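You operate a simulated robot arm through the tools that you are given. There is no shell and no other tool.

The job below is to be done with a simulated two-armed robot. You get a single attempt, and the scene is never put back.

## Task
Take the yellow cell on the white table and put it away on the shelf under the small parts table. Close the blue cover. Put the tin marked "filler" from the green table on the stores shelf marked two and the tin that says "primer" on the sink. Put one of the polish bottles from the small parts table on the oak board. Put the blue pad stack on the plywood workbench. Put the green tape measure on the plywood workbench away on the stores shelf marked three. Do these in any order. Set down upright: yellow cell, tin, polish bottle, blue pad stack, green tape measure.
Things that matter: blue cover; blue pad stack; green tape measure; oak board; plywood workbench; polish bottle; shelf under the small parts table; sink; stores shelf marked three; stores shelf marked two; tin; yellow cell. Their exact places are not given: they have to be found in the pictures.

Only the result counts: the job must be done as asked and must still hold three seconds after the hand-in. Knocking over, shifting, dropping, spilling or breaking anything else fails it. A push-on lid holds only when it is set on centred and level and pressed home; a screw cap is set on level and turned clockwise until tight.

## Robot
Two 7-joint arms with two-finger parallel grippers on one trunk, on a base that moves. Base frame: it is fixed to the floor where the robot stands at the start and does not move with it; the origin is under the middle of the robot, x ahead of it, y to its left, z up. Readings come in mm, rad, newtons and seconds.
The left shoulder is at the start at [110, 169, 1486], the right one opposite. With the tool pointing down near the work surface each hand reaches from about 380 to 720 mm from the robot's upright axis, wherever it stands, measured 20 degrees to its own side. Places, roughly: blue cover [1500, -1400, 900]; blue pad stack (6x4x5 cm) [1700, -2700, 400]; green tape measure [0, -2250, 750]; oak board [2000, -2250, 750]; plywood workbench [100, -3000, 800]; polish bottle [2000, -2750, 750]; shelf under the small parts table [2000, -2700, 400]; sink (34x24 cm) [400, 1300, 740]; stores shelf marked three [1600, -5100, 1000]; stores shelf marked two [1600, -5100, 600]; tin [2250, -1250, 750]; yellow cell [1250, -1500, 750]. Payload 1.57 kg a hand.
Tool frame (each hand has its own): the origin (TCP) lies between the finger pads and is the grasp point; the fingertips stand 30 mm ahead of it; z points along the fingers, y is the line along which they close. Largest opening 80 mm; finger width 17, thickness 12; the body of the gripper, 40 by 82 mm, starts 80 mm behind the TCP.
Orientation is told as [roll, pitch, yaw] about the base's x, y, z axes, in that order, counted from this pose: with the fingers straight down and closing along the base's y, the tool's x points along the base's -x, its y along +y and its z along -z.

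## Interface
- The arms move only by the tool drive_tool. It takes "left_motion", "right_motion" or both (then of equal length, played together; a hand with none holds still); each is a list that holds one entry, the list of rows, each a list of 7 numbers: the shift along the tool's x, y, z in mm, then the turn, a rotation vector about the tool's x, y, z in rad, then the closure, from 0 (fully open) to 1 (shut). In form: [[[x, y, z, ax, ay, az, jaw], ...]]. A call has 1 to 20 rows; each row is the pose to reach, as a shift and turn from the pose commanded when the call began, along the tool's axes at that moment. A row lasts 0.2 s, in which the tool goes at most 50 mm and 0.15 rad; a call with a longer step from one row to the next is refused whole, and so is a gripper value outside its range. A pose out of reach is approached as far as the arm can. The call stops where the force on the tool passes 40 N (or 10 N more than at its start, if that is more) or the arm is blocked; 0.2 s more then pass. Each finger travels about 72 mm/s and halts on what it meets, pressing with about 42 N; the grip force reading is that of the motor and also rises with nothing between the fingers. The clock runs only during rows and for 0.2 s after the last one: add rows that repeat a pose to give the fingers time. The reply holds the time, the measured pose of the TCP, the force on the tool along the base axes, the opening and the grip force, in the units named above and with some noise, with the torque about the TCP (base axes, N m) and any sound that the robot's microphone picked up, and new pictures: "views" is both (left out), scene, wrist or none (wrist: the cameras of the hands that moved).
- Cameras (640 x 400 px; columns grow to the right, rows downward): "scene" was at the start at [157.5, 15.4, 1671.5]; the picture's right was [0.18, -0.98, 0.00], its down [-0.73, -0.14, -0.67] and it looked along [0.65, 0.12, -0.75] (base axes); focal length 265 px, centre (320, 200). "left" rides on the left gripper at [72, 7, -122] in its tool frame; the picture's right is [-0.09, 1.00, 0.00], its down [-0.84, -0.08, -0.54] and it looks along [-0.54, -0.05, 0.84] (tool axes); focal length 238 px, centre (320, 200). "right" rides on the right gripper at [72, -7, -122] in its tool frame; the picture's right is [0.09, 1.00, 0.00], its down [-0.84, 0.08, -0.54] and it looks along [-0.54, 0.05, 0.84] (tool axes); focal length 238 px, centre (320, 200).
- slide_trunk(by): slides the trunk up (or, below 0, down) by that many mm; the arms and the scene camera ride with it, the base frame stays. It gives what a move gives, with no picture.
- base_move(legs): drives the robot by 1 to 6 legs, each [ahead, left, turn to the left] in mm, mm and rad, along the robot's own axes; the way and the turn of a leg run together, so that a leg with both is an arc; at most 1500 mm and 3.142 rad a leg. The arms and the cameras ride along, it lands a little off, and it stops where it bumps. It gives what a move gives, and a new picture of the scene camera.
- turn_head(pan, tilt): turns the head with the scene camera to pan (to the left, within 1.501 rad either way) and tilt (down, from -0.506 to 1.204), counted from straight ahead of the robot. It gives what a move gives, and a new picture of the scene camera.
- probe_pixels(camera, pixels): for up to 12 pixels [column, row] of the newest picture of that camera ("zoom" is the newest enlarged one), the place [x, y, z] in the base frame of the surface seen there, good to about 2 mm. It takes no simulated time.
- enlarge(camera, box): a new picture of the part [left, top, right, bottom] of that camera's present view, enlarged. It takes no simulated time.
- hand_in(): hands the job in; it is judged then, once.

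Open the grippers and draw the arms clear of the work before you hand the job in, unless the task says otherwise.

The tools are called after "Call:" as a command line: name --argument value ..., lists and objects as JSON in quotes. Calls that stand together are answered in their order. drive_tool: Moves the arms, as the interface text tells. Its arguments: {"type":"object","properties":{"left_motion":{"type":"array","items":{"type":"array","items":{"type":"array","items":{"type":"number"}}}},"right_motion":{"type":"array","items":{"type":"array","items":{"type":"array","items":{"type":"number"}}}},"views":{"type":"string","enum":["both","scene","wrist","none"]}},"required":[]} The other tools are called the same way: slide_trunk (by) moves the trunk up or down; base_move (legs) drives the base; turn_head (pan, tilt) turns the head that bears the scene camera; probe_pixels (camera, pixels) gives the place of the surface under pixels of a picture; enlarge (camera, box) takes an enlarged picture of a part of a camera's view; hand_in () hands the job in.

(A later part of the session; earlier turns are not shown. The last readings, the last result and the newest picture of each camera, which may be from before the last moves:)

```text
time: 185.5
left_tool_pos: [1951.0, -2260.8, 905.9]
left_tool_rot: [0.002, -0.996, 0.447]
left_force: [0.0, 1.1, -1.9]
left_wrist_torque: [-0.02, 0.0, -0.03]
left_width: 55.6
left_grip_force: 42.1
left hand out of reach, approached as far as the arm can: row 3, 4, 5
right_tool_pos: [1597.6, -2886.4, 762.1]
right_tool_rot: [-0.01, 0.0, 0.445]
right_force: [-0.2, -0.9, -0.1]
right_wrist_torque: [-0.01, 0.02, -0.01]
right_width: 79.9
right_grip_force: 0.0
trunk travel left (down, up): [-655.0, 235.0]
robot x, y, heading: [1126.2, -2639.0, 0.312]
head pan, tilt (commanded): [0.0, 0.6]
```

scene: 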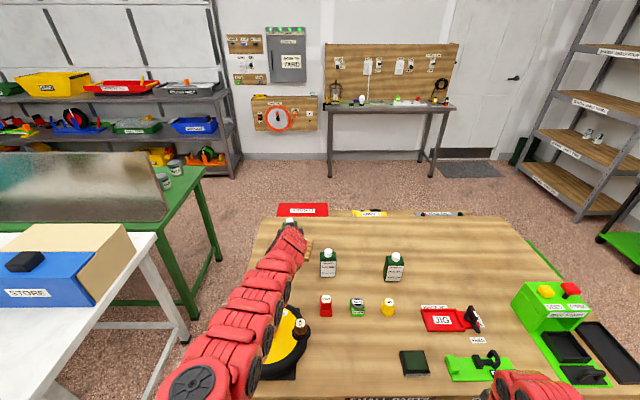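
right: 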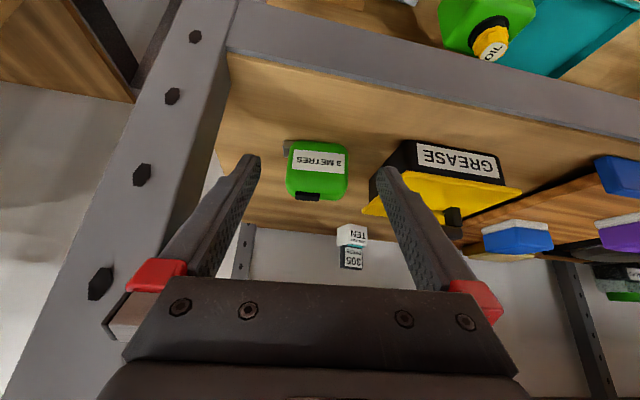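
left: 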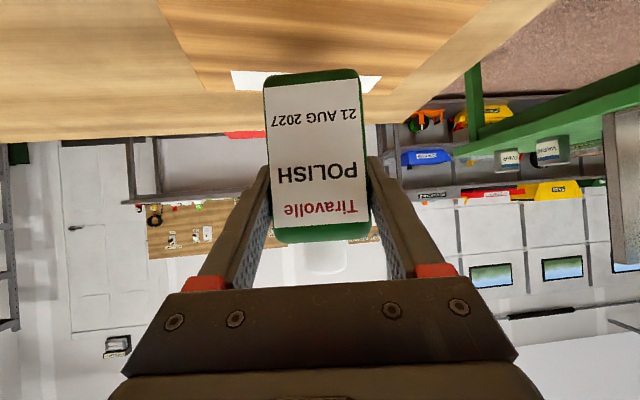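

At the arm's limit, 20 mm above the board; I use the trunk to lower the rest: 17 mm, then small steps.

Call:
slide_trunk --by -17

Call:
slide_trunk --by -3

```text
time: 186.2
left_tool_pos: [1950.7, -2261.1, 889.8]
left_tool_rot: [-0.001, -0.997, 0.446]
left_force: [-0.2, -1.3, -1.6]
left_wrist_torque: [-0.01, -0.01, -0.02]
left_width: 55.8
left_grip_force: 42.5
right_tool_pos: [1598.0, -2886.6, 745.4]
right_tool_rot: [-0.011, -0.001, 0.445]
right_force: [-0.6, -0.2, -0.4]
right_wrist_torque: [0.0, -0.01, 0.0]
right_width: 80.0
right_grip_force: 0.0
trunk travel left (down, up): [-638.0, 252.0]
robot x, y, heading: [1120.5, -2637.0, 0.312]
head pan, tilt (commanded): [0.0, 0.6]
```

```text
time: 186.7
left_tool_pos: [1950.5, -2260.1, 886.7]
left_tool_rot: [-0.001, -0.996, 0.447]
left_force: [0.7, 0.4, -2.8]
left_wrist_torque: [-0.03, 0.0, 0.0]
left_width: 55.7
left_grip_force: 42.1
right_tool_pos: [1599.0, -2885.9, 742.3]
right_tool_rot: [-0.01, 0.003, 0.445]
right_force: [-1.0, -0.3, 0.1]
right_wrist_torque: [-0.01, 0.01, 0.01]
right_width: 80.3
right_grip_force: 0.1
trunk travel left (down, up): [-635.0, 255.0]
robot x, y, heading: [1122.1, -2638.9, 0.315]
head pan, tilt (commanded): [0.0, 0.6]
```

Still carrying weight (force −2.8 N). I lower 2 mm more.

Call:
slide_trunk --by -2

Call:
enlarge --camera "left" --box '[200, 20, 440, 170]'

```text
time: 187.2
left_tool_pos: [1951.9, -2261.7, 883.6]
left_tool_rot: [0.001, -0.998, 0.448]
left_force: [-0.3, 0.4, 0.0]
left_wrist_torque: [-0.03, -0.09, 0.03]
left_width: 55.8
left_grip_force: 41.9
right_tool_pos: [1597.1, -2887.3, 740.2]
right_tool_rot: [-0.011, 0.0, 0.445]
right_force: [-1.0, 0.1, -0.4]
right_wrist_torque: [-0.01, 0.01, -0.03]
right_width: 79.9
right_grip_force: 0.1
trunk travel left (down, up): [-633.0, 257.0]
robot x, y, heading: [1124.7, -2637.9, 0.312]
head pan, tilt (commanded): [0.0, 0.6]
```

```text
2.67 times, centred on (320, 95) of left
```

zoom: 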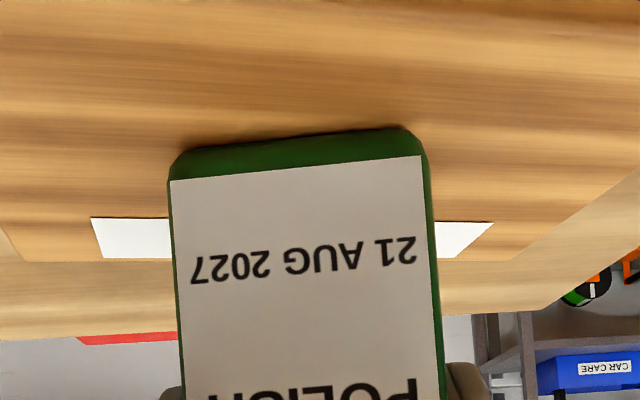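

The force dropped to 0, so the bottle rests on the board. I open the jaws.

Call:
drive_tool --left_motion '[[[0, 0, 0, 0, 0, 0, 0.25], [0, 0, 0, 0, 0, 0, 0.1], [0, 0, 0, 0, 0, 0, 0.0], [0, 0, 0, 0, 0, 0, 0.0]]]' --views "wrist"

```text
time: 188.2
left_tool_pos: [1951.9, -2260.3, 883.9]
left_tool_rot: [0.001, -0.997, 0.446]
left_force: [-0.9, 0.4, -0.8]
left_wrist_torque: [0.02, 0.0, 0.01]
left_width: 80.0
left_grip_force: 0.0
right_tool_pos: [1597.4, -2886.7, 739.1]
right_tool_rot: [-0.011, 0.0, 0.446]
right_force: [0.3, -0.3, -0.2]
right_wrist_torque: [-0.03, 0.02, -0.01]
right_width: 80.2
right_grip_force: 0.1
trunk travel left (down, up): [-633.0, 257.0]
robot x, y, heading: [1119.5, -2639.0, 0.305]
head pan, tilt (commanded): [0.0, 0.6]
```

left: 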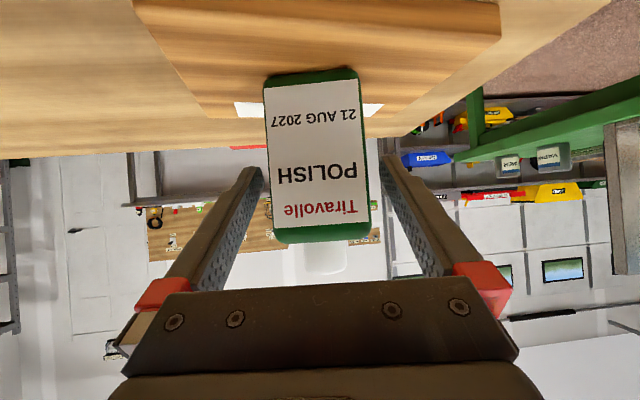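

Released and standing. I retreat along the finger axis and up.

Call:
drive_tool --left_motion '[[[0, 0, -30, 0, 0, 0, 0], [0, 0, -65, 0, 0, 0, 0], [-10, 0, -105, 0, 0, 0, 0], [-40, 0, -140, 0, 0, 0, 0], [-75, 0, -165, 0, 0, 0, 0], [-75, 0, -165, 0, 0, 0, 0]]]' --views "both"

```text
time: 189.6
left_tool_pos: [1862.7, -2303.2, 1036.8]
left_tool_rot: [0.003, -0.997, 0.445]
left_force: [-0.1, -0.2, 0.7]
left_wrist_torque: [-0.01, 0.02, -0.01]
left_width: 80.0
left_grip_force: 0.0
right_tool_pos: [1597.0, -2887.0, 739.8]
right_tool_rot: [-0.009, -0.001, 0.446]
right_force: [-0.8, 0.3, -0.3]
right_wrist_torque: [0.0, -0.03, -0.02]
right_width: 79.8
right_grip_force: 0.1
trunk travel left (down, up): [-633.0, 257.0]
robot x, y, heading: [1125.1, -2638.4, 0.306]
head pan, tilt (commanded): [0.0, 0.6]
```

scene: 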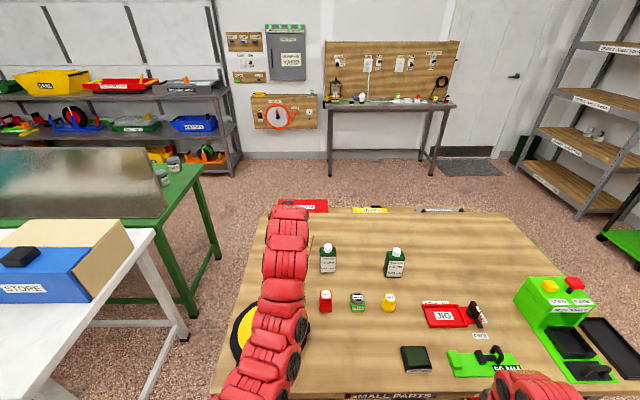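
left: 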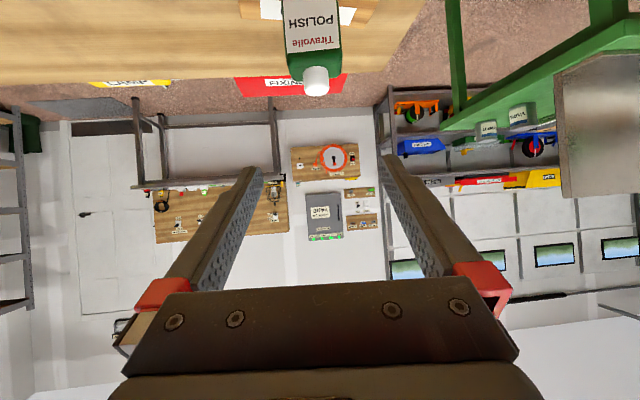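

Bottle C stands on the oak board. Next the yellow cell with the left hand: I back off 300 mm and sidestep left ~918 mm to the white table.

Call:
base_move --legs '[[-300, 0, 0], [0, 918, 0]]'

Call:
enlarge --camera "left" --box '[0, 0, 640, 400]'

```text
time: 196.1
left_tool_pos: [1285.5, -1513.4, 1037.7]
left_tool_rot: [0.001, -0.996, 0.456]
left_force: [0.2, 0.4, 0.0]
left_wrist_torque: [0.01, 0.02, 0.01]
left_width: 80.2
left_grip_force: 0.1
right_tool_pos: [1025.6, -2099.2, 739.4]
right_tool_rot: [-0.012, -0.001, 0.453]
right_force: [0.4, 0.1, 0.3]
right_wrist_torque: [0.0, -0.01, 0.0]
right_width: 79.9
right_grip_force: 0.1
trunk travel left (down, up): [-633.0, 257.0]
robot x, y, heading: [548.0, -1855.9, 0.321]
head pan, tilt (commanded): [0.0, 0.6]
```

scene: 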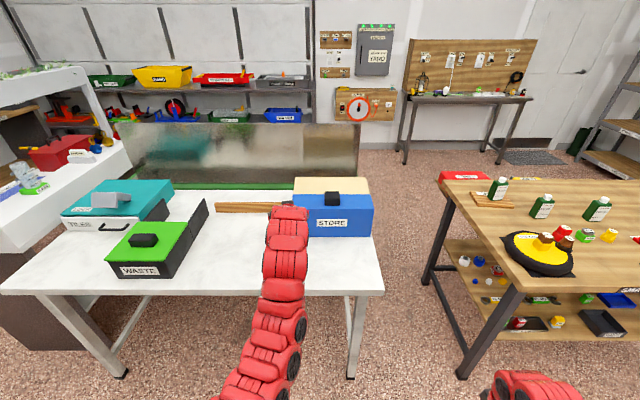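

```text
1.00 times, centred on (320, 200) of left (not enlarged: the box is as wide or as high as the picture)
```

zoom: 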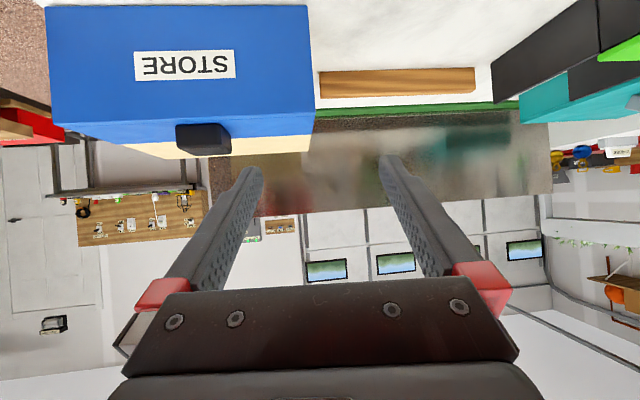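

I swing the left hand to the pre-grasp for the cell: 100 mm back along the finger axis, yaw matched, jaw at 50 mm.

Call:
drive_tool --left_motion '[[[38, 2, 6, 0.025, 0, 0.016, 0.2], [76, 5, 13, 0.051, 0, 0.033, 0.375], [114, 7, 19, 0.076, 0, 0.049, 0.375], [152, 10, 26, 0.102, 0, 0.066, 0.375], [189, 12, 32, 0.127, 0, 0.082, 0.375], [189, 12, 32, 0.127, 0, 0.082, 0.375]]]' --views "both"

```text
time: 197.5
left_tool_pos: [1212.6, -1536.1, 862.0]
left_tool_rot: [0.0, -0.998, 0.304]
left_force: [-1.2, 0.3, -0.4]
left_wrist_torque: [-0.04, 0.01, 0.05]
left_width: 50.0
left_grip_force: 0.1
right_tool_pos: [1026.6, -2099.4, 739.0]
right_tool_rot: [-0.011, 0.001, 0.455]
right_force: [-0.6, 0.3, 0.3]
right_wrist_torque: [-0.03, -0.01, 0.0]
right_width: 80.0
right_grip_force: 0.0
trunk travel left (down, up): [-633.0, 257.0]
robot x, y, heading: [547.3, -1852.8, 0.319]
head pan, tilt (commanded): [0.0, 0.6]
```

scene: 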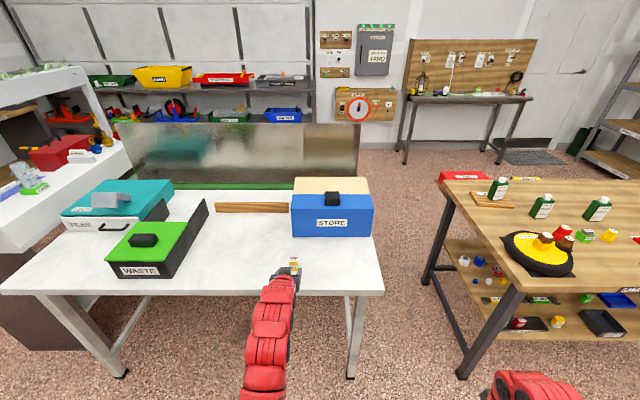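
left: 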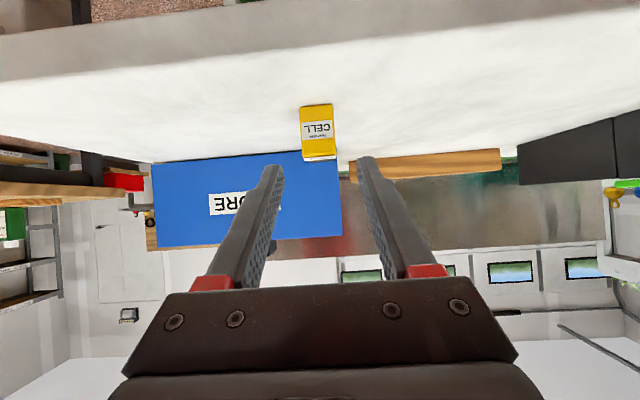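

The cell is centred at col ~318. I quickly verify its position by probing from this view.

Call:
enlarge --camera "left" --box '[280, 90, 360, 170]'

Call:
probe_pixels --camera "left" --pixels '[[304, 115], [332, 115], [305, 140], [334, 140], [318, 157], [318, 107]]'

```text
5.00 times, centred on (320, 130) of left
```

zoom: 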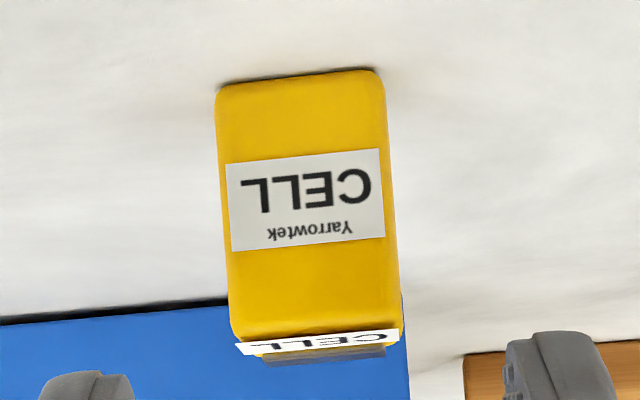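

```text
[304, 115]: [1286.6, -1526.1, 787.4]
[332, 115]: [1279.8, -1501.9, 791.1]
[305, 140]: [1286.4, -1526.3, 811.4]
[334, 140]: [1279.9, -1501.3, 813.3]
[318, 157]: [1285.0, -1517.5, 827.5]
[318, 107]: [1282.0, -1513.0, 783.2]
```

Aligned within 2 mm. I advance 102 mm and close on the cell.

Call:
drive_tool --left_motion '[[[0, 0, 35, 0, 0, 0, 0.375], [0, 0, 70, 0, 0, 0, 0.375], [0, 0, 90, 0, 0, 0, 0.375], [0, 0, 102, 0, 0, 0, 0.375], [0, 0, 102, 0, 0, 0, 0.375], [0, 0, 102, 0, 0, 0, 0.7], [0, 0, 102, 0, 0, 0, 0.85], [0, 0, 102, 0, 0, 0, 0.85]]]' --views "wrist"

```text
time: 199.3
left_tool_pos: [1293.2, -1510.2, 806.7]
left_tool_rot: [0.0, -0.996, 0.305]
left_force: [0.5, 1.2, 2.4]
left_wrist_torque: [0.03, -0.03, 0.05]
left_width: 31.2
left_grip_force: 40.5
right_tool_pos: [1025.0, -2100.0, 740.8]
right_tool_rot: [-0.009, 0.001, 0.454]
right_force: [-0.9, 0.9, -0.7]
right_wrist_torque: [-0.01, -0.01, 0.0]
right_width: 79.9
right_grip_force: 0.1
trunk travel left (down, up): [-633.0, 257.0]
robot x, y, heading: [547.0, -1854.3, 0.319]
head pan, tilt (commanded): [0.0, 0.6]
```

left: 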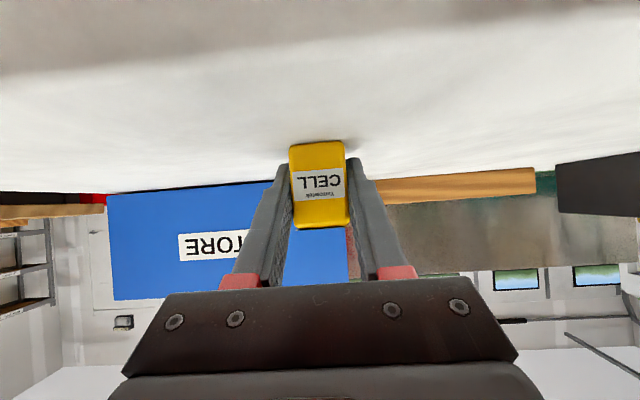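

Gripped at 31 mm. I lift slowly, then up 140 mm.

Call:
drive_tool --left_motion '[[[-4, 0, -2.7, 0, 0, 0, 0.85], [-8.4, 0, -5.4, 0, 0, 0, 0.85], [-17, 0, -11, 0, 0, 0, 0.85], [-34, 0, -22, 0, 0, 0, 0.85], [-60, 0, -38, 0, 0, 0, 0.85], [-88, 0, -57, 0, 0, 0, 0.85], [-118, 0, -76, 0, 0, 0, 0.85], [-118, 0, -76, 0, 0, 0, 0.85]]]' --views "both"

```text
time: 201.1
left_tool_pos: [1293.7, -1509.4, 947.0]
left_tool_rot: [0.001, -0.996, 0.303]
left_force: [0.0, 0.0, -0.7]
left_wrist_torque: [0.05, 0.0, 0.03]
left_width: 31.2
left_grip_force: 39.9
right_tool_pos: [1024.9, -2098.9, 740.2]
right_tool_rot: [-0.009, -0.001, 0.452]
right_force: [-0.9, -0.4, 0.9]
right_wrist_torque: [-0.03, 0.0, -0.02]
right_width: 80.1
right_grip_force: 0.1
trunk travel left (down, up): [-633.0, 257.0]
robot x, y, heading: [550.7, -1854.0, 0.321]
head pan, tilt (commanded): [0.0, 0.6]
```

scene: 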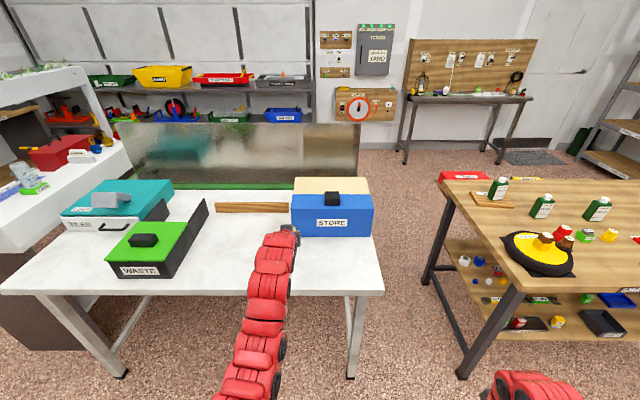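
left: 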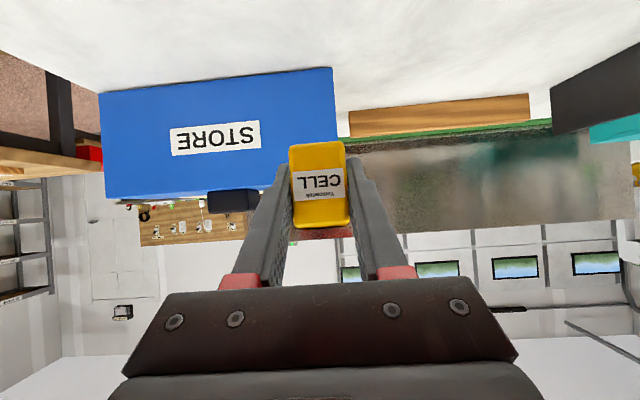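

The cell is held. I back off 150 mm to clear the white table, then lower and retract the hand in the aisle.

Call:
base_move --legs '[[-150, 0, 0]]'

Call:
drive_tool --left_motion '[[[40, 0, -5, 0, 0, 0, 0.85], [80, 0, -10, 0, 0, 0, 0.85], [120, 0, -15, 0, 0, 0, 0.85], [160, 0, -20, 0, 0, 0, 0.85], [200, 0, -28, 0, 0, 0, 0.85], [240, 0, -36, 0, 0, 0, 0.85], [260, 0, -40, 0, 0, 0, 0.85]]]' --views "none"

```text
time: 202.5
left_tool_pos: [1149.8, -1557.3, 946.6]
left_tool_rot: [-0.001, -0.997, 0.305]
left_force: [-0.6, -0.1, -1.3]
left_wrist_torque: [0.04, 0.04, 0.02]
left_width: 31.6
left_grip_force: 39.9
right_tool_pos: [880.7, -2146.2, 740.5]
right_tool_rot: [-0.008, -0.003, 0.455]
right_force: [-0.9, 0.2, -0.2]
right_wrist_torque: [-0.05, -0.01, 0.01]
right_width: 79.9
right_grip_force: 0.0
trunk travel left (down, up): [-633.0, 257.0]
robot x, y, heading: [405.3, -1904.6, 0.324]
head pan, tilt (commanded): [0.0, 0.6]
```

scene: 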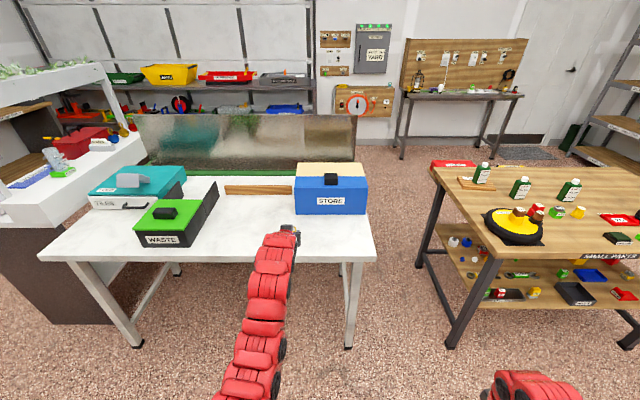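

```text
time: 204.1
left_tool_pos: [984.4, -1610.0, 752.1]
left_tool_rot: [-0.001, -0.996, 0.306]
left_force: [-0.6, -0.3, 0.1]
left_wrist_torque: [-0.03, 0.03, -0.01]
left_width: 31.3
left_grip_force: 40.0
right_tool_pos: [883.1, -2146.6, 741.0]
right_tool_rot: [-0.011, 0.0, 0.454]
right_force: [0.1, 0.8, 0.5]
right_wrist_torque: [0.0, 0.01, 0.01]
right_width: 79.8
right_grip_force: 0.0
trunk travel left (down, up): [-633.0, 257.0]
robot x, y, heading: [406.1, -1900.7, 0.316]
head pan, tilt (commanded): [0.0, 0.6]
```

I drive forward 140 and right 1215 mm along the aisle to the shelf position.

Call:
base_move --legs '[[140, 0, -0.006], [0, -1215, 0]]'

Call:
slide_trunk --by -260

Call:
turn_head --pan 0.1 --tilt 0.75

```text
time: 211.2
left_tool_pos: [1494.1, -2726.8, 751.3]
left_tool_rot: [0.002, -0.997, 0.298]
left_force: [0.3, -0.7, -0.5]
left_wrist_torque: [-0.02, 0.01, -0.01]
left_width: 31.4
left_grip_force: 40.0
right_tool_pos: [1385.3, -3262.5, 740.6]
right_tool_rot: [-0.011, -0.001, 0.447]
right_force: [0.1, -0.3, 0.1]
right_wrist_torque: [0.0, 0.0, -0.01]
right_width: 79.9
right_grip_force: 0.1
trunk travel left (down, up): [-633.0, 257.0]
robot x, y, heading: [914.2, -3018.1, 0.312]
head pan, tilt (commanded): [0.0, 0.6]
```

scene: 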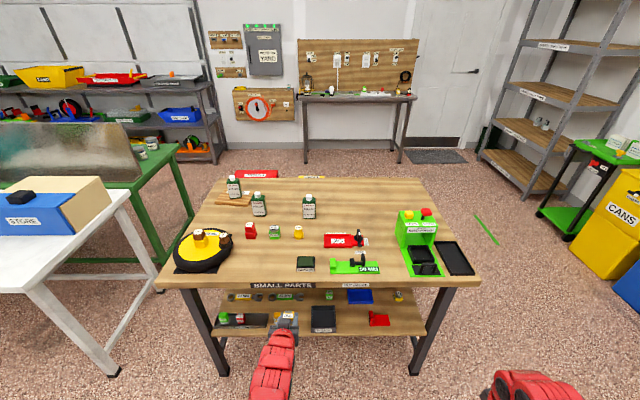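

```text
time: 213.8
left_tool_pos: [1493.9, -2725.8, 489.9]
left_tool_rot: [0.002, -0.997, 0.298]
left_force: [0.6, 0.7, -1.0]
left_wrist_torque: [-0.02, 0.02, -0.01]
left_width: 31.3
left_grip_force: 40.4
right_tool_pos: [1385.1, -3263.7, 480.7]
right_tool_rot: [-0.01, 0.001, 0.446]
right_force: [0.0, -0.6, 0.1]
right_wrist_torque: [-0.03, 0.0, -0.03]
right_width: 80.1
right_grip_force: 0.1
trunk travel left (down, up): [-373.0, 517.0]
robot x, y, heading: [911.4, -3013.4, 0.311]
head pan, tilt (commanded): [0.0, 0.6]
```

```text
time: 214.5
left_tool_pos: [1493.0, -2725.3, 490.7]
left_tool_rot: [0.0, -0.997, 0.296]
left_force: [-0.3, 0.2, 0.1]
left_wrist_torque: [0.0, -0.01, -0.01]
left_width: 31.3
left_grip_force: 40.4
right_tool_pos: [1385.5, -3262.3, 479.6]
right_tool_rot: [-0.012, 0.001, 0.448]
right_force: [0.4, 1.0, 0.9]
right_wrist_torque: [0.01, 0.0, 0.0]
right_width: 79.7
right_grip_force: 0.0
trunk travel left (down, up): [-373.0, 517.0]
robot x, y, heading: [908.6, -3013.4, 0.314]
head pan, tilt (commanded): [0.099, 0.75]
```

scene: 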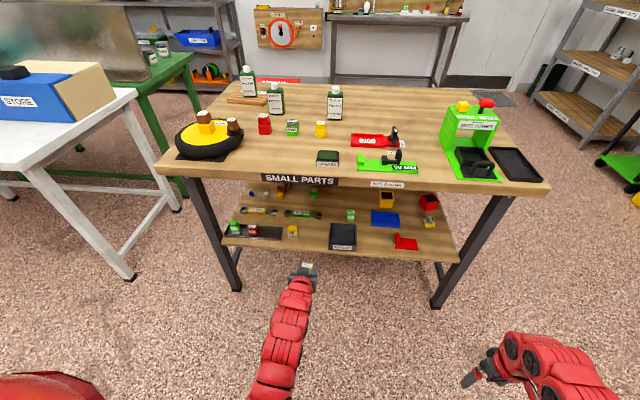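

The cell is in front of the free slot (s≈3052). I move the base 60 mm forward and then reach in at z≈470.

Call:
base_move --legs '[[60, 0, 0]]'

Call:
drive_tool --left_motion '[[[-5, 0, 40, 0, 0, 0, 0.85], [-15, 0, 75, 0, 0, 0, 0.85], [-35, 0, 105, 0, 0, 0, 0.85], [-53, 0, 121, 0, 0, 0, 0.85], [-53, 0, 121, 0, 0, 0, 0.85]]]' --views "both"

```text
time: 215.5
left_tool_pos: [1549.1, -2708.1, 491.6]
left_tool_rot: [-0.001, -0.995, 0.295]
left_force: [0.2, 1.0, -0.4]
left_wrist_torque: [0.0, 0.01, 0.01]
left_width: 31.5
left_grip_force: 40.2
right_tool_pos: [1443.3, -3243.3, 480.0]
right_tool_rot: [-0.009, 0.0, 0.445]
right_force: [-0.7, 0.7, -1.0]
right_wrist_torque: [-0.01, 0.01, -0.01]
right_width: 79.9
right_grip_force: 0.0
trunk travel left (down, up): [-373.0, 517.0]
robot x, y, heading: [969.4, -3001.5, 0.31]
head pan, tilt (commanded): [0.099, 0.75]
```

scene: 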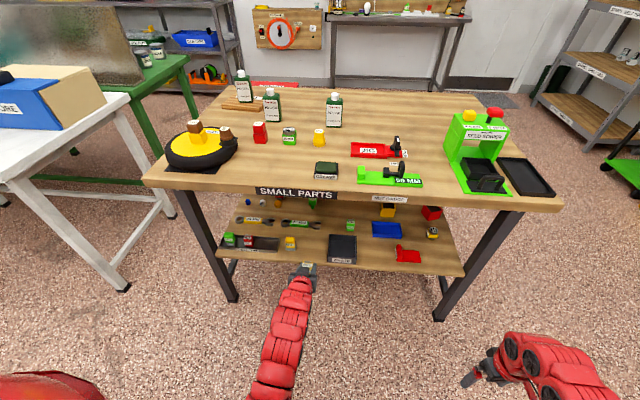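

```text
time: 216.7
left_tool_pos: [1674.3, -2669.2, 470.2]
left_tool_rot: [0.0, -0.997, 0.296]
left_force: [-0.4, 0.1, 0.0]
left_wrist_torque: [0.03, 0.01, 0.03]
left_width: 31.3
left_grip_force: 40.4
right_tool_pos: [1443.2, -3244.9, 481.1]
right_tool_rot: [-0.011, 0.0, 0.445]
right_force: [0.1, 0.1, 0.0]
right_wrist_torque: [0.02, -0.01, -0.01]
right_width: 80.0
right_grip_force: 0.0
trunk travel left (down, up): [-373.0, 517.0]
robot x, y, heading: [968.2, -2996.2, 0.311]
head pan, tilt (commanded): [0.099, 0.75]
```

scene: 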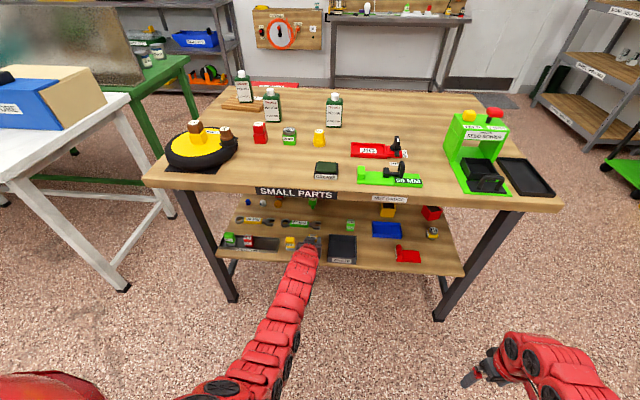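
left: 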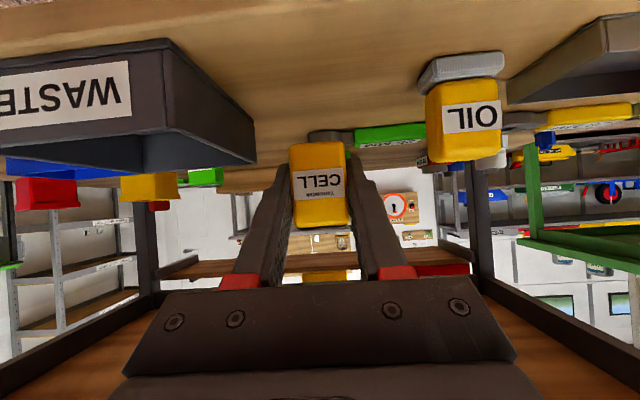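

The cell is above the free slot between WASTE and OIL. I lower 40 mm.

Call:
drive_tool --left_motion '[[[12, 0, 7.5, 0, 0, 0, 0.85], [24, 0, 15.5, 0, 0, 0, 0.85], [33.6, 0, 21.7, 0, 0, 0, 0.85], [33.6, 0, 21.7, 0, 0, 0, 0.85]]]' --views "wrist"

```text
time: 217.7
left_tool_pos: [1674.8, -2669.7, 431.1]
left_tool_rot: [0.0, -0.998, 0.298]
left_force: [0.6, 0.3, -1.1]
left_wrist_torque: [-0.02, 0.03, -0.05]
left_width: 31.2
left_grip_force: 40.2
right_tool_pos: [1442.8, -3243.8, 479.1]
right_tool_rot: [-0.011, -0.001, 0.445]
right_force: [-0.4, 0.6, -0.7]
right_wrist_torque: [0.01, -0.03, -0.02]
right_width: 80.1
right_grip_force: 0.0
trunk travel left (down, up): [-373.0, 517.0]
robot x, y, heading: [970.3, -2999.0, 0.31]
head pan, tilt (commanded): [0.099, 0.75]
```

left: 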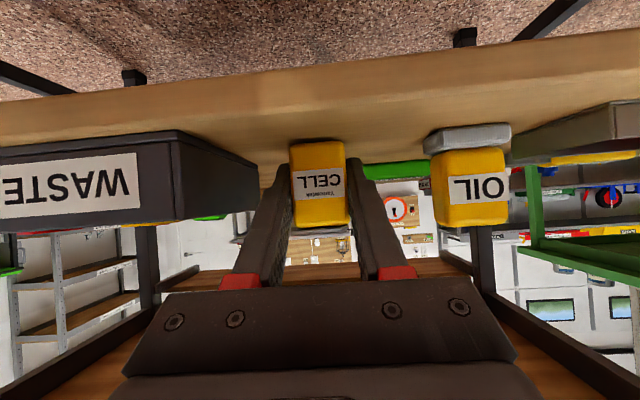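

About 4 mm to go. I lower and then open to 50 mm.

Call:
drive_tool --left_motion '[[[1.7, 0, 1.1, 0, 0, 0, 0.85], [3.4, 0, 2.2, 0, 0, 0, 0.85], [3.9, 0, 2.5, 0, 0, 0, 0.85], [3.9, 0, 2.5, 0, 0, 0, 0.55], [3.9, 0, 2.5, 0, 0, 0, 0.4], [3.9, 0, 2.5, 0, 0, 0, 0.4]]]' --views "wrist"

```text
time: 219.1
left_tool_pos: [1675.7, -2669.7, 424.7]
left_tool_rot: [0.001, -0.996, 0.297]
left_force: [0.0, -0.6, 0.8]
left_wrist_torque: [-0.02, 0.01, 0.0]
left_width: 47.8
left_grip_force: 0.0
right_tool_pos: [1442.1, -3243.8, 480.0]
right_tool_rot: [-0.01, 0.001, 0.446]
right_force: [1.0, -0.2, -0.7]
right_wrist_torque: [0.01, -0.01, -0.01]
right_width: 79.9
right_grip_force: 0.0
trunk travel left (down, up): [-373.0, 517.0]
robot x, y, heading: [970.0, -2996.8, 0.309]
head pan, tilt (commanded): [0.099, 0.75]
```

left: 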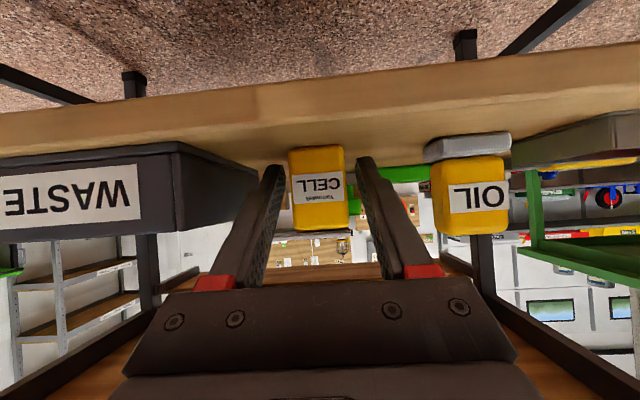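

The cell stands upright on the shelf. I retreat along the finger axis with the same jaw width.

Call:
drive_tool --left_motion '[[[0, 0, -25, 0, 0, 0, 0.4], [0, 0, -60, 0, 0, 0, 0.4], [0, 0, -100, 0, 0, 0, 0.4], [10, 0, -145, 0, 0, 0, 0.2], [20, 0, -190, 0, 0, 0, 0.0], [20, 0, -190, 0, 0, 0, 0.0]]]' --views "both"

```text
time: 220.5
left_tool_pos: [1512.2, -2719.8, 511.6]
left_tool_rot: [0.0, -0.997, 0.296]
left_force: [-0.4, -0.1, 0.2]
left_wrist_torque: [0.02, -0.01, 0.0]
left_width: 79.9
left_grip_force: 0.0
right_tool_pos: [1442.6, -3244.2, 480.8]
right_tool_rot: [-0.009, 0.0, 0.447]
right_force: [0.5, -0.7, -0.1]
right_wrist_torque: [0.01, -0.01, 0.03]
right_width: 79.7
right_grip_force: 0.1
trunk travel left (down, up): [-373.0, 517.0]
robot x, y, heading: [968.6, -2999.8, 0.314]
head pan, tilt (commanded): [0.099, 0.75]
```

scene: 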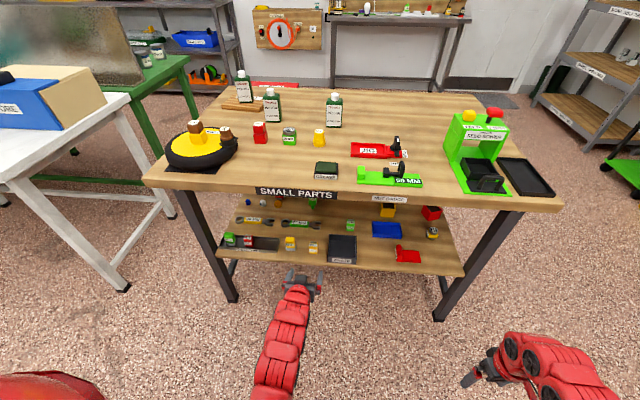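
left: 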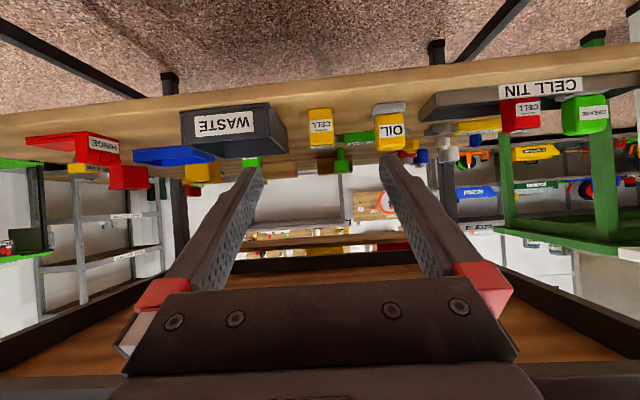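

The cell is in place upright. Now the tins: I enlarge the green table region visible at upper left.

Call:
enlarge --camera "scene" --box '[90, 20, 210, 100]'

Call:
enlarge --camera "scene" --box '[220, 215, 360, 275]'

```text
5.00 times, centred on (150, 60) of scene
```

zoom: 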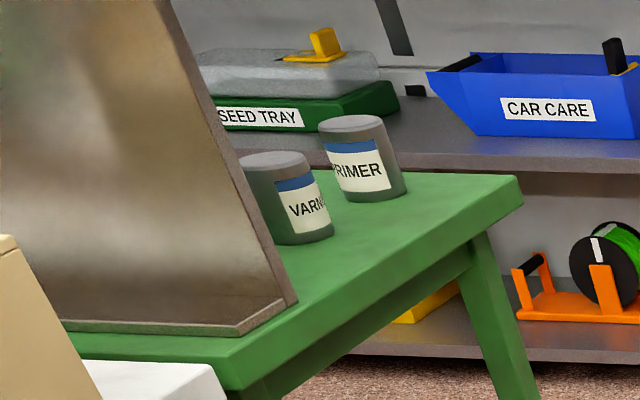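

```text
4.57 times, centred on (290, 245) of scene
```

zoom: 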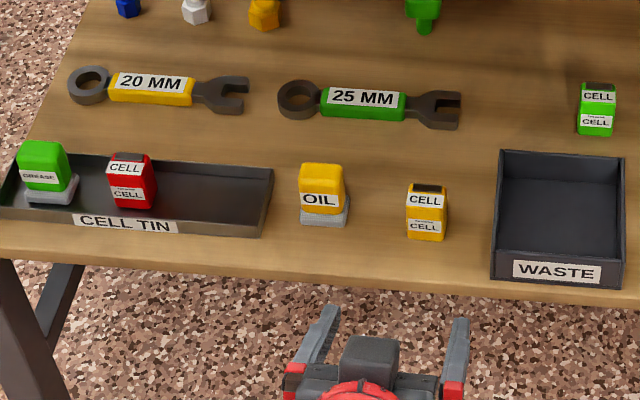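

The cell stands upright beside OIL. For the route round to the green table I look right to check the passage past the bins and cart.

Call:
turn_head --pan -0.7 --tilt 0.5

Call:
probe_pixels --camera "scene" --pixels '[[300, 230], [250, 200], [350, 200], [400, 250], [320, 150], [450, 250], [200, 150], [260, 140], [150, 250], [500, 230]]'

```text
time: 221.6
left_tool_pos: [1512.3, -2720.0, 511.7]
left_tool_rot: [-0.001, -0.996, 0.296]
left_force: [0.4, 0.0, 0.9]
left_wrist_torque: [0.03, 0.01, 0.0]
left_width: 80.0
left_grip_force: 0.0
right_tool_pos: [1443.3, -3243.2, 480.1]
right_tool_rot: [-0.01, 0.0, 0.447]
right_force: [-0.9, 1.4, -0.6]
right_wrist_torque: [0.02, -0.01, 0.0]
right_width: 80.3
right_grip_force: 0.0
trunk travel left (down, up): [-373.0, 517.0]
robot x, y, heading: [967.0, -2998.4, 0.312]
head pan, tilt (commanded): [-0.7, 0.499]
```

scene: 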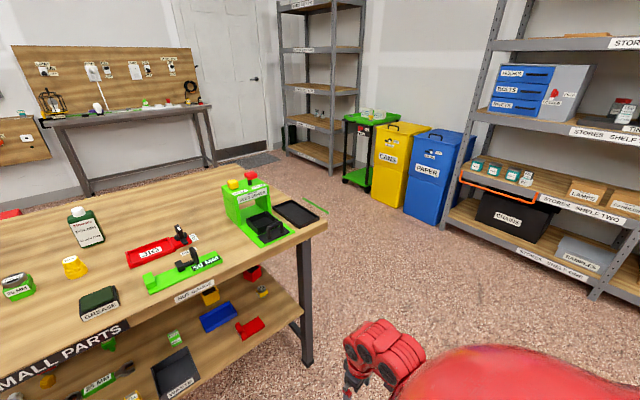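

```text
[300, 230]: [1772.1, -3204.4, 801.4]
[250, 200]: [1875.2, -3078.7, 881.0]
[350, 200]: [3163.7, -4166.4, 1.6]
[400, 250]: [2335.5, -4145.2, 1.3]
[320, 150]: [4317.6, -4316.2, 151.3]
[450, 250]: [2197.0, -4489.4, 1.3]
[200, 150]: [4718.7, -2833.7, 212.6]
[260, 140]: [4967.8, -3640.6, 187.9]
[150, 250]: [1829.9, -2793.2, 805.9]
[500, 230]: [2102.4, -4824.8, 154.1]
```

The passage between the small table's end (s≈3700) and bins/cart (s≈4940) is wide. I raise the trunk for visibility, strafe right 1110 mm and go forward 1500 mm.

Call:
base_move --legs '[[-60, 0, 0], [0, -1110, 0], [1500, 0, 0]]'

Call:
slide_trunk --by 380

Call:
turn_head --pan 0.9 --tilt 0.45

```text
time: 234.9
left_tool_pos: [3236.4, -3341.3, 512.1]
left_tool_rot: [0.0, -0.996, 0.286]
left_force: [0.1, 0.9, -0.3]
left_wrist_torque: [-0.03, -0.03, -0.01]
left_width: 80.0
left_grip_force: 0.0
right_tool_pos: [3160.0, -3865.7, 480.2]
right_tool_rot: [-0.011, -0.001, 0.435]
right_force: [0.7, 0.3, -0.4]
right_wrist_torque: [-0.04, 0.0, 0.01]
right_width: 79.9
right_grip_force: 0.2
trunk travel left (down, up): [-373.0, 517.0]
robot x, y, heading: [2688.8, -3611.9, 0.296]
head pan, tilt (commanded): [-0.7, 0.499]
```

scene: 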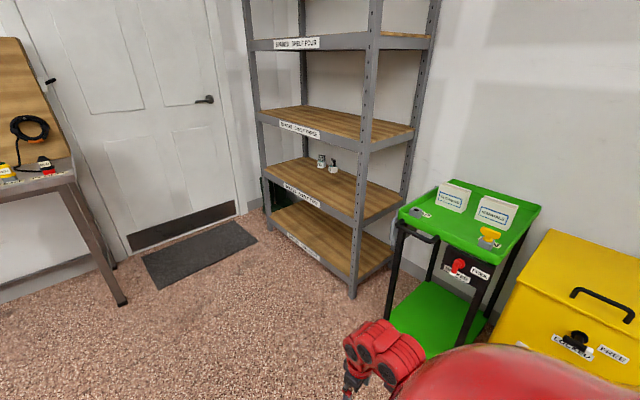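

```text
time: 238.6
left_tool_pos: [3236.2, -3343.3, 891.8]
left_tool_rot: [0.001, -0.997, 0.284]
left_force: [0.3, 0.3, 0.4]
left_wrist_torque: [0.0, -0.01, 0.01]
left_width: 80.3
left_grip_force: 0.3
right_tool_pos: [3159.7, -3866.3, 858.9]
right_tool_rot: [-0.011, -0.001, 0.434]
right_force: [-1.0, 0.2, -0.3]
right_wrist_torque: [0.0, -0.02, 0.01]
right_width: 80.3
right_grip_force: 0.0
trunk travel left (down, up): [-753.0, 137.0]
robot x, y, heading: [2691.3, -3613.6, 0.297]
head pan, tilt (commanded): [-0.7, 0.499]
```

```text
time: 240.2
left_tool_pos: [3236.7, -3343.1, 891.6]
left_tool_rot: [0.001, -0.997, 0.286]
left_force: [-0.3, 0.7, 0.2]
left_wrist_torque: [0.02, 0.0, 0.03]
left_width: 79.9
left_grip_force: 0.0
right_tool_pos: [3159.2, -3866.4, 860.7]
right_tool_rot: [-0.012, 0.001, 0.435]
right_force: [-0.6, 0.1, 0.4]
right_wrist_torque: [0.0, -0.02, -0.02]
right_width: 80.2
right_grip_force: 0.0
trunk travel left (down, up): [-753.0, 137.0]
robot x, y, heading: [2689.5, -3609.5, 0.299]
head pan, tilt (commanded): [0.901, 0.45]
```

scene: 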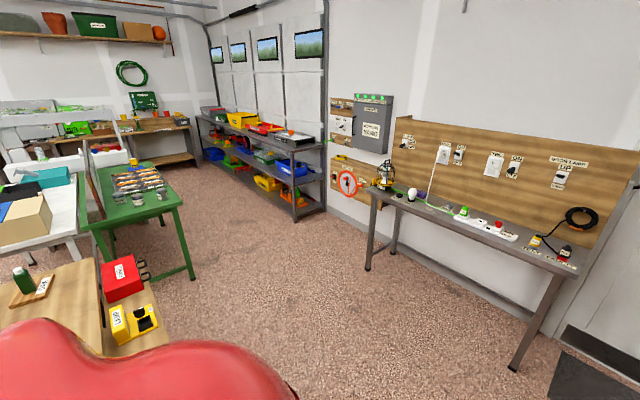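

Now I see the green table's open side. I enlarge it.

Call:
enlarge --camera "scene" --box '[60, 140, 220, 240]'

Call:
probe_pixels --camera "scene" --pixels '[[137, 200], [162, 193], [183, 205], [90, 228], [120, 175], [165, 175], [125, 285], [140, 310], [155, 330], [194, 275], [180, 250], [250, 230]]'

```text
4.00 times, centred on (140, 190) of scene
```

zoom: 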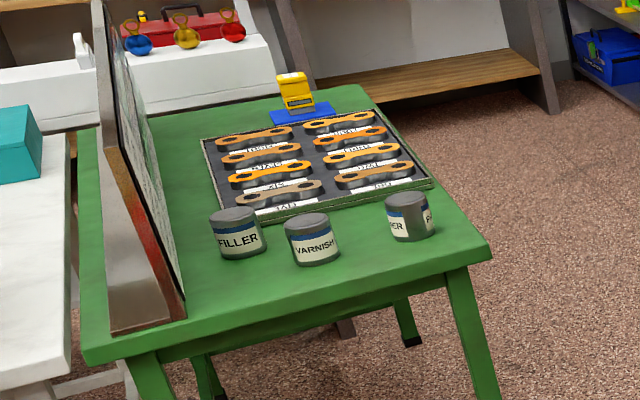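

```text
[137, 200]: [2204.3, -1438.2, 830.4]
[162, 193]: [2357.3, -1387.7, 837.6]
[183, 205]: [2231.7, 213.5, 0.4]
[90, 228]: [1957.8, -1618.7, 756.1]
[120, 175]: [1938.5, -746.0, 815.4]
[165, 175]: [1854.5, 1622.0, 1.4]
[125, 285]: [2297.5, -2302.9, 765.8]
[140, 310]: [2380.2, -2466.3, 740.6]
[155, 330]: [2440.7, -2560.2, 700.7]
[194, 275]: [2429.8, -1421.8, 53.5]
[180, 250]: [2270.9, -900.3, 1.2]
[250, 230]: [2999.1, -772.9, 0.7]
```

Three tins stand near the green table's south end: FILLER, VARNISH, PRIMER (left to right). I'll approach from the south: drive forward, turn left, and go up to it.

Call:
base_move --legs '[[480, 0, 0.015], [0, 0, 1.57], [1350, 0, 0]]'

Call:
turn_head --pan 0.2 --tilt 0.7

```text
time: 253.2
left_tool_pos: [2463.0, -1638.9, 892.5]
left_tool_rot: [-0.002, -0.997, 1.861]
left_force: [-0.4, 0.1, -0.1]
left_wrist_torque: [0.02, 0.0, -0.01]
left_width: 80.2
left_grip_force: 0.1
right_tool_pos: [2986.2, -1712.5, 859.5]
right_tool_rot: [-0.009, -0.001, 2.011]
right_force: [-0.1, 0.2, -1.7]
right_wrist_torque: [0.01, 0.03, 0.02]
right_width: 79.8
right_grip_force: 0.0
trunk travel left (down, up): [-753.0, 137.0]
robot x, y, heading: [2736.7, -2188.4, 1.876]
head pan, tilt (commanded): [0.901, 0.45]
```

scene: 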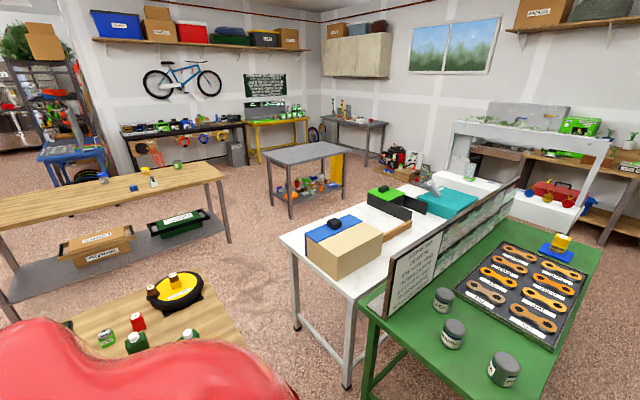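

```text
time: 254.3
left_tool_pos: [2462.0, -1640.1, 892.4]
left_tool_rot: [0.001, -0.997, 1.861]
left_force: [0.6, -0.2, 0.1]
left_wrist_torque: [0.0, -0.01, 0.02]
left_width: 80.0
left_grip_force: 0.1
right_tool_pos: [2986.2, -1711.6, 859.5]
right_tool_rot: [-0.01, 0.0, 2.01]
right_force: [-0.2, 0.1, -0.1]
right_wrist_torque: [-0.01, -0.01, 0.01]
right_width: 80.1
right_grip_force: 0.0
trunk travel left (down, up): [-753.0, 137.0]
robot x, y, heading: [2740.3, -2189.7, 1.873]
head pan, tilt (commanded): [0.201, 0.7]
```

scene: 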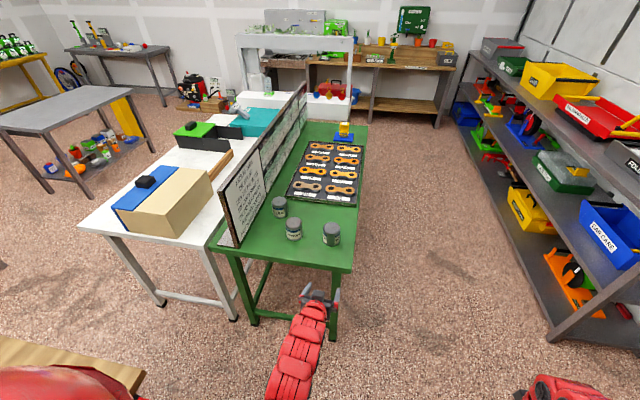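

I enlarge the tins for measurement.

Call:
enlarge --camera "scene" --box '[260, 185, 356, 255]'

Call:
probe_pixels --camera "zoom" --pixels '[[130, 80], [85, 85], [178, 88], [130, 100], [150, 200], [220, 235], [175, 230], [270, 235], [480, 265], [430, 270], [530, 275], [475, 375]]'

```text
5.71 times, centred on (308, 220) of scene
```

zoom: 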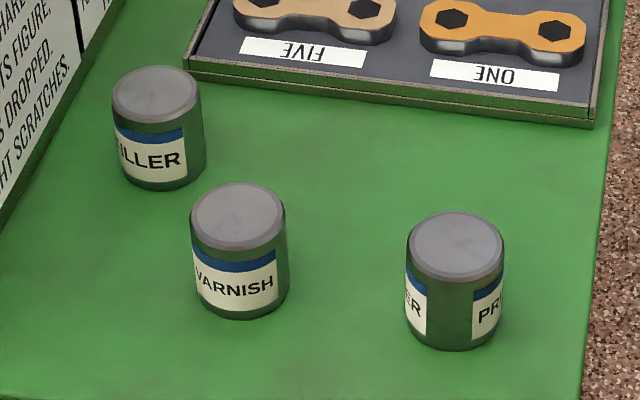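

```text
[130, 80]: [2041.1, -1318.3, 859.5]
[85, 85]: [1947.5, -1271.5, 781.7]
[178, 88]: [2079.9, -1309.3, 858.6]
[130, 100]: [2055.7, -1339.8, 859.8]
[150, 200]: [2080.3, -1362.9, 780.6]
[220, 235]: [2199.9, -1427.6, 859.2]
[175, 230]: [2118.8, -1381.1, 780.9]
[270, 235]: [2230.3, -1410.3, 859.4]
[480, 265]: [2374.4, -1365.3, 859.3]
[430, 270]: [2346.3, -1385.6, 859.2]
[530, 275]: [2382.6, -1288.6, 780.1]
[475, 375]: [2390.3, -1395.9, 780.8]
```

Call:
probe_pixels --camera "zoom" --pixels '[[157, 95], [117, 97], [195, 92], [155, 70], [160, 120], [456, 247], [410, 245], [501, 243], [455, 215], [457, 278], [238, 215], [192, 215]]'

```text
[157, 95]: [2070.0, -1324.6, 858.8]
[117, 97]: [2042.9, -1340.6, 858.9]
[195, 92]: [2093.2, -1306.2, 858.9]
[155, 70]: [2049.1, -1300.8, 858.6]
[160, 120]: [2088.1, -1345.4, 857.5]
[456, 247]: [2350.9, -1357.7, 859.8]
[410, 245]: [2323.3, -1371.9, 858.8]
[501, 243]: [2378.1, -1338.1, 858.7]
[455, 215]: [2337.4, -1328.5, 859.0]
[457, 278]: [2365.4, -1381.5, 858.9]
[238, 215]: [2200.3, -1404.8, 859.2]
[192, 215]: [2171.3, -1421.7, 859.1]
```

Tins: Ø≈66 mm, top z 859.5; FILLER centre (2069,-1323), PRIMER (2351,-1355). I first raise the left hand, shift it left and set its tilt to 0.62.

Call:
drive_tool --left_motion '[[[-22, 40, -7, 0, 0.076, 0, 0], [-44, 80, -14, 0, 0.152, 0, 0], [-66, 120, -21, 0, 0.228, 0, 0], [-88, 160, -28, 0, 0.304, 0, 0], [-109, 200, -35, 0, 0.38, 0, 0], [-109, 200, -35, 0, 0.38, 0, 0]]]' --views "none"

```text
time: 255.7
left_tool_pos: [2264.5, -1667.2, 1002.1]
left_tool_rot: [0.001, -0.616, 1.861]
left_force: [0.6, 0.3, 0.0]
left_wrist_torque: [-0.04, 0.01, 0.0]
left_width: 79.9
left_grip_force: 0.0
right_tool_pos: [2986.0, -1712.2, 860.2]
right_tool_rot: [-0.01, -0.002, 2.008]
right_force: [-0.4, 0.1, -0.5]
right_wrist_torque: [0.01, 0.0, 0.03]
right_width: 79.7
right_grip_force: 0.1
trunk travel left (down, up): [-753.0, 137.0]
robot x, y, heading: [2736.9, -2185.6, 1.871]
head pan, tilt (commanded): [0.201, 0.7]
```

I drive forward 330 and left 50 mm toward the green table's south end.

Call:
base_move --legs '[[330, 50, 0.012]]'

Call:
enlarge --camera "left" --box '[0, 0, 640, 400]'

```text
time: 257.9
left_tool_pos: [2108.0, -1377.8, 1002.5]
left_tool_rot: [0.0, -0.614, 1.874]
left_force: [0.6, -0.5, 0.4]
left_wrist_torque: [-0.01, 0.04, 0.02]
left_width: 80.2
left_grip_force: 0.1
right_tool_pos: [2831.7, -1414.2, 860.7]
right_tool_rot: [-0.01, 0.0, 2.024]
right_force: [0.2, 0.5, 0.0]
right_wrist_torque: [0.0, 0.0, 0.03]
right_width: 80.1
right_grip_force: 0.0
trunk travel left (down, up): [-753.0, 137.0]
robot x, y, heading: [2585.2, -1886.8, 1.893]
head pan, tilt (commanded): [0.201, 0.7]
```

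scene: 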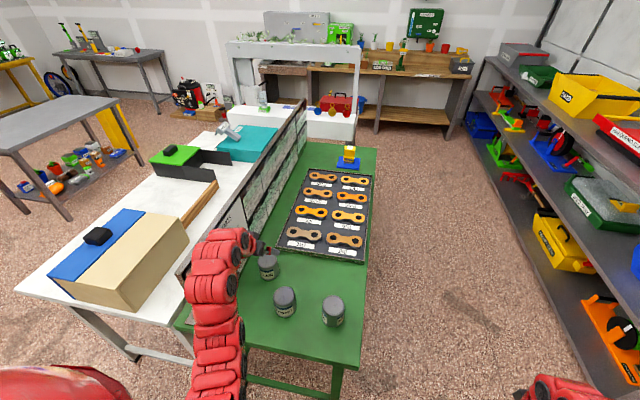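

```text
1.00 times, centred on (320, 200) of left (not enlarged: the box is as wide or as high as the picture)
```

zoom: 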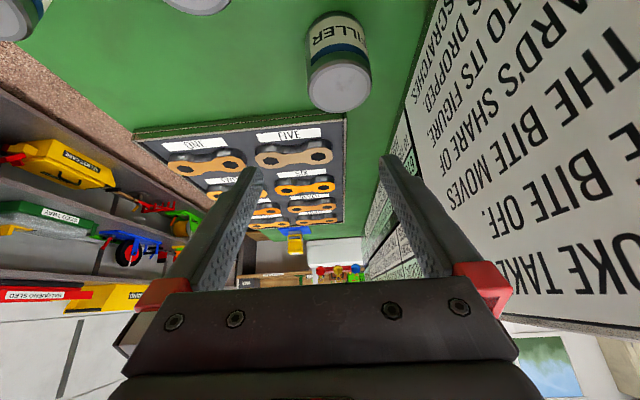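

FILLER is at (340,60) in the left camera; I check the clearance to the panel by probing it near the tin.

Call:
probe_pixels --camera "left" --pixels '[[420, 60], [410, 110], [400, 140], [440, 100], [500, 150], [600, 330], [340, 90], [320, 60], [362, 60], [405, 30]]'

```text
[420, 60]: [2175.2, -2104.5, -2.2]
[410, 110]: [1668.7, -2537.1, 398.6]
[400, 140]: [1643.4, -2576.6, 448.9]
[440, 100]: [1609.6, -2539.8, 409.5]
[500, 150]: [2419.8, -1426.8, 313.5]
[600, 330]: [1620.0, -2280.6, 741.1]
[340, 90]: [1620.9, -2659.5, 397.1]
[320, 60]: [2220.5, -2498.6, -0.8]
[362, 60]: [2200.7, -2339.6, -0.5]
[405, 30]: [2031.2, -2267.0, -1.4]
```

That used an outdated picture; I probe the newest enlarged picture instead.

Call:
probe_pixels --camera "zoom" --pixels '[[420, 60], [410, 110], [400, 140], [440, 100], [500, 150], [600, 330], [340, 90], [320, 60], [362, 60], [405, 90]]'

```text
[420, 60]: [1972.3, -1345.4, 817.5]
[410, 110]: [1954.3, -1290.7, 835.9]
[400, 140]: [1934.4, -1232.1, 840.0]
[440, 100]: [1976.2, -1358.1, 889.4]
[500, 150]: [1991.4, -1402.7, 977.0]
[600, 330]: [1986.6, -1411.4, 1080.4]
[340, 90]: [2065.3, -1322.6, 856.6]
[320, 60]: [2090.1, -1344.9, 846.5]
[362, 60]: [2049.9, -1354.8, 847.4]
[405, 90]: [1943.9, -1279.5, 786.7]
```

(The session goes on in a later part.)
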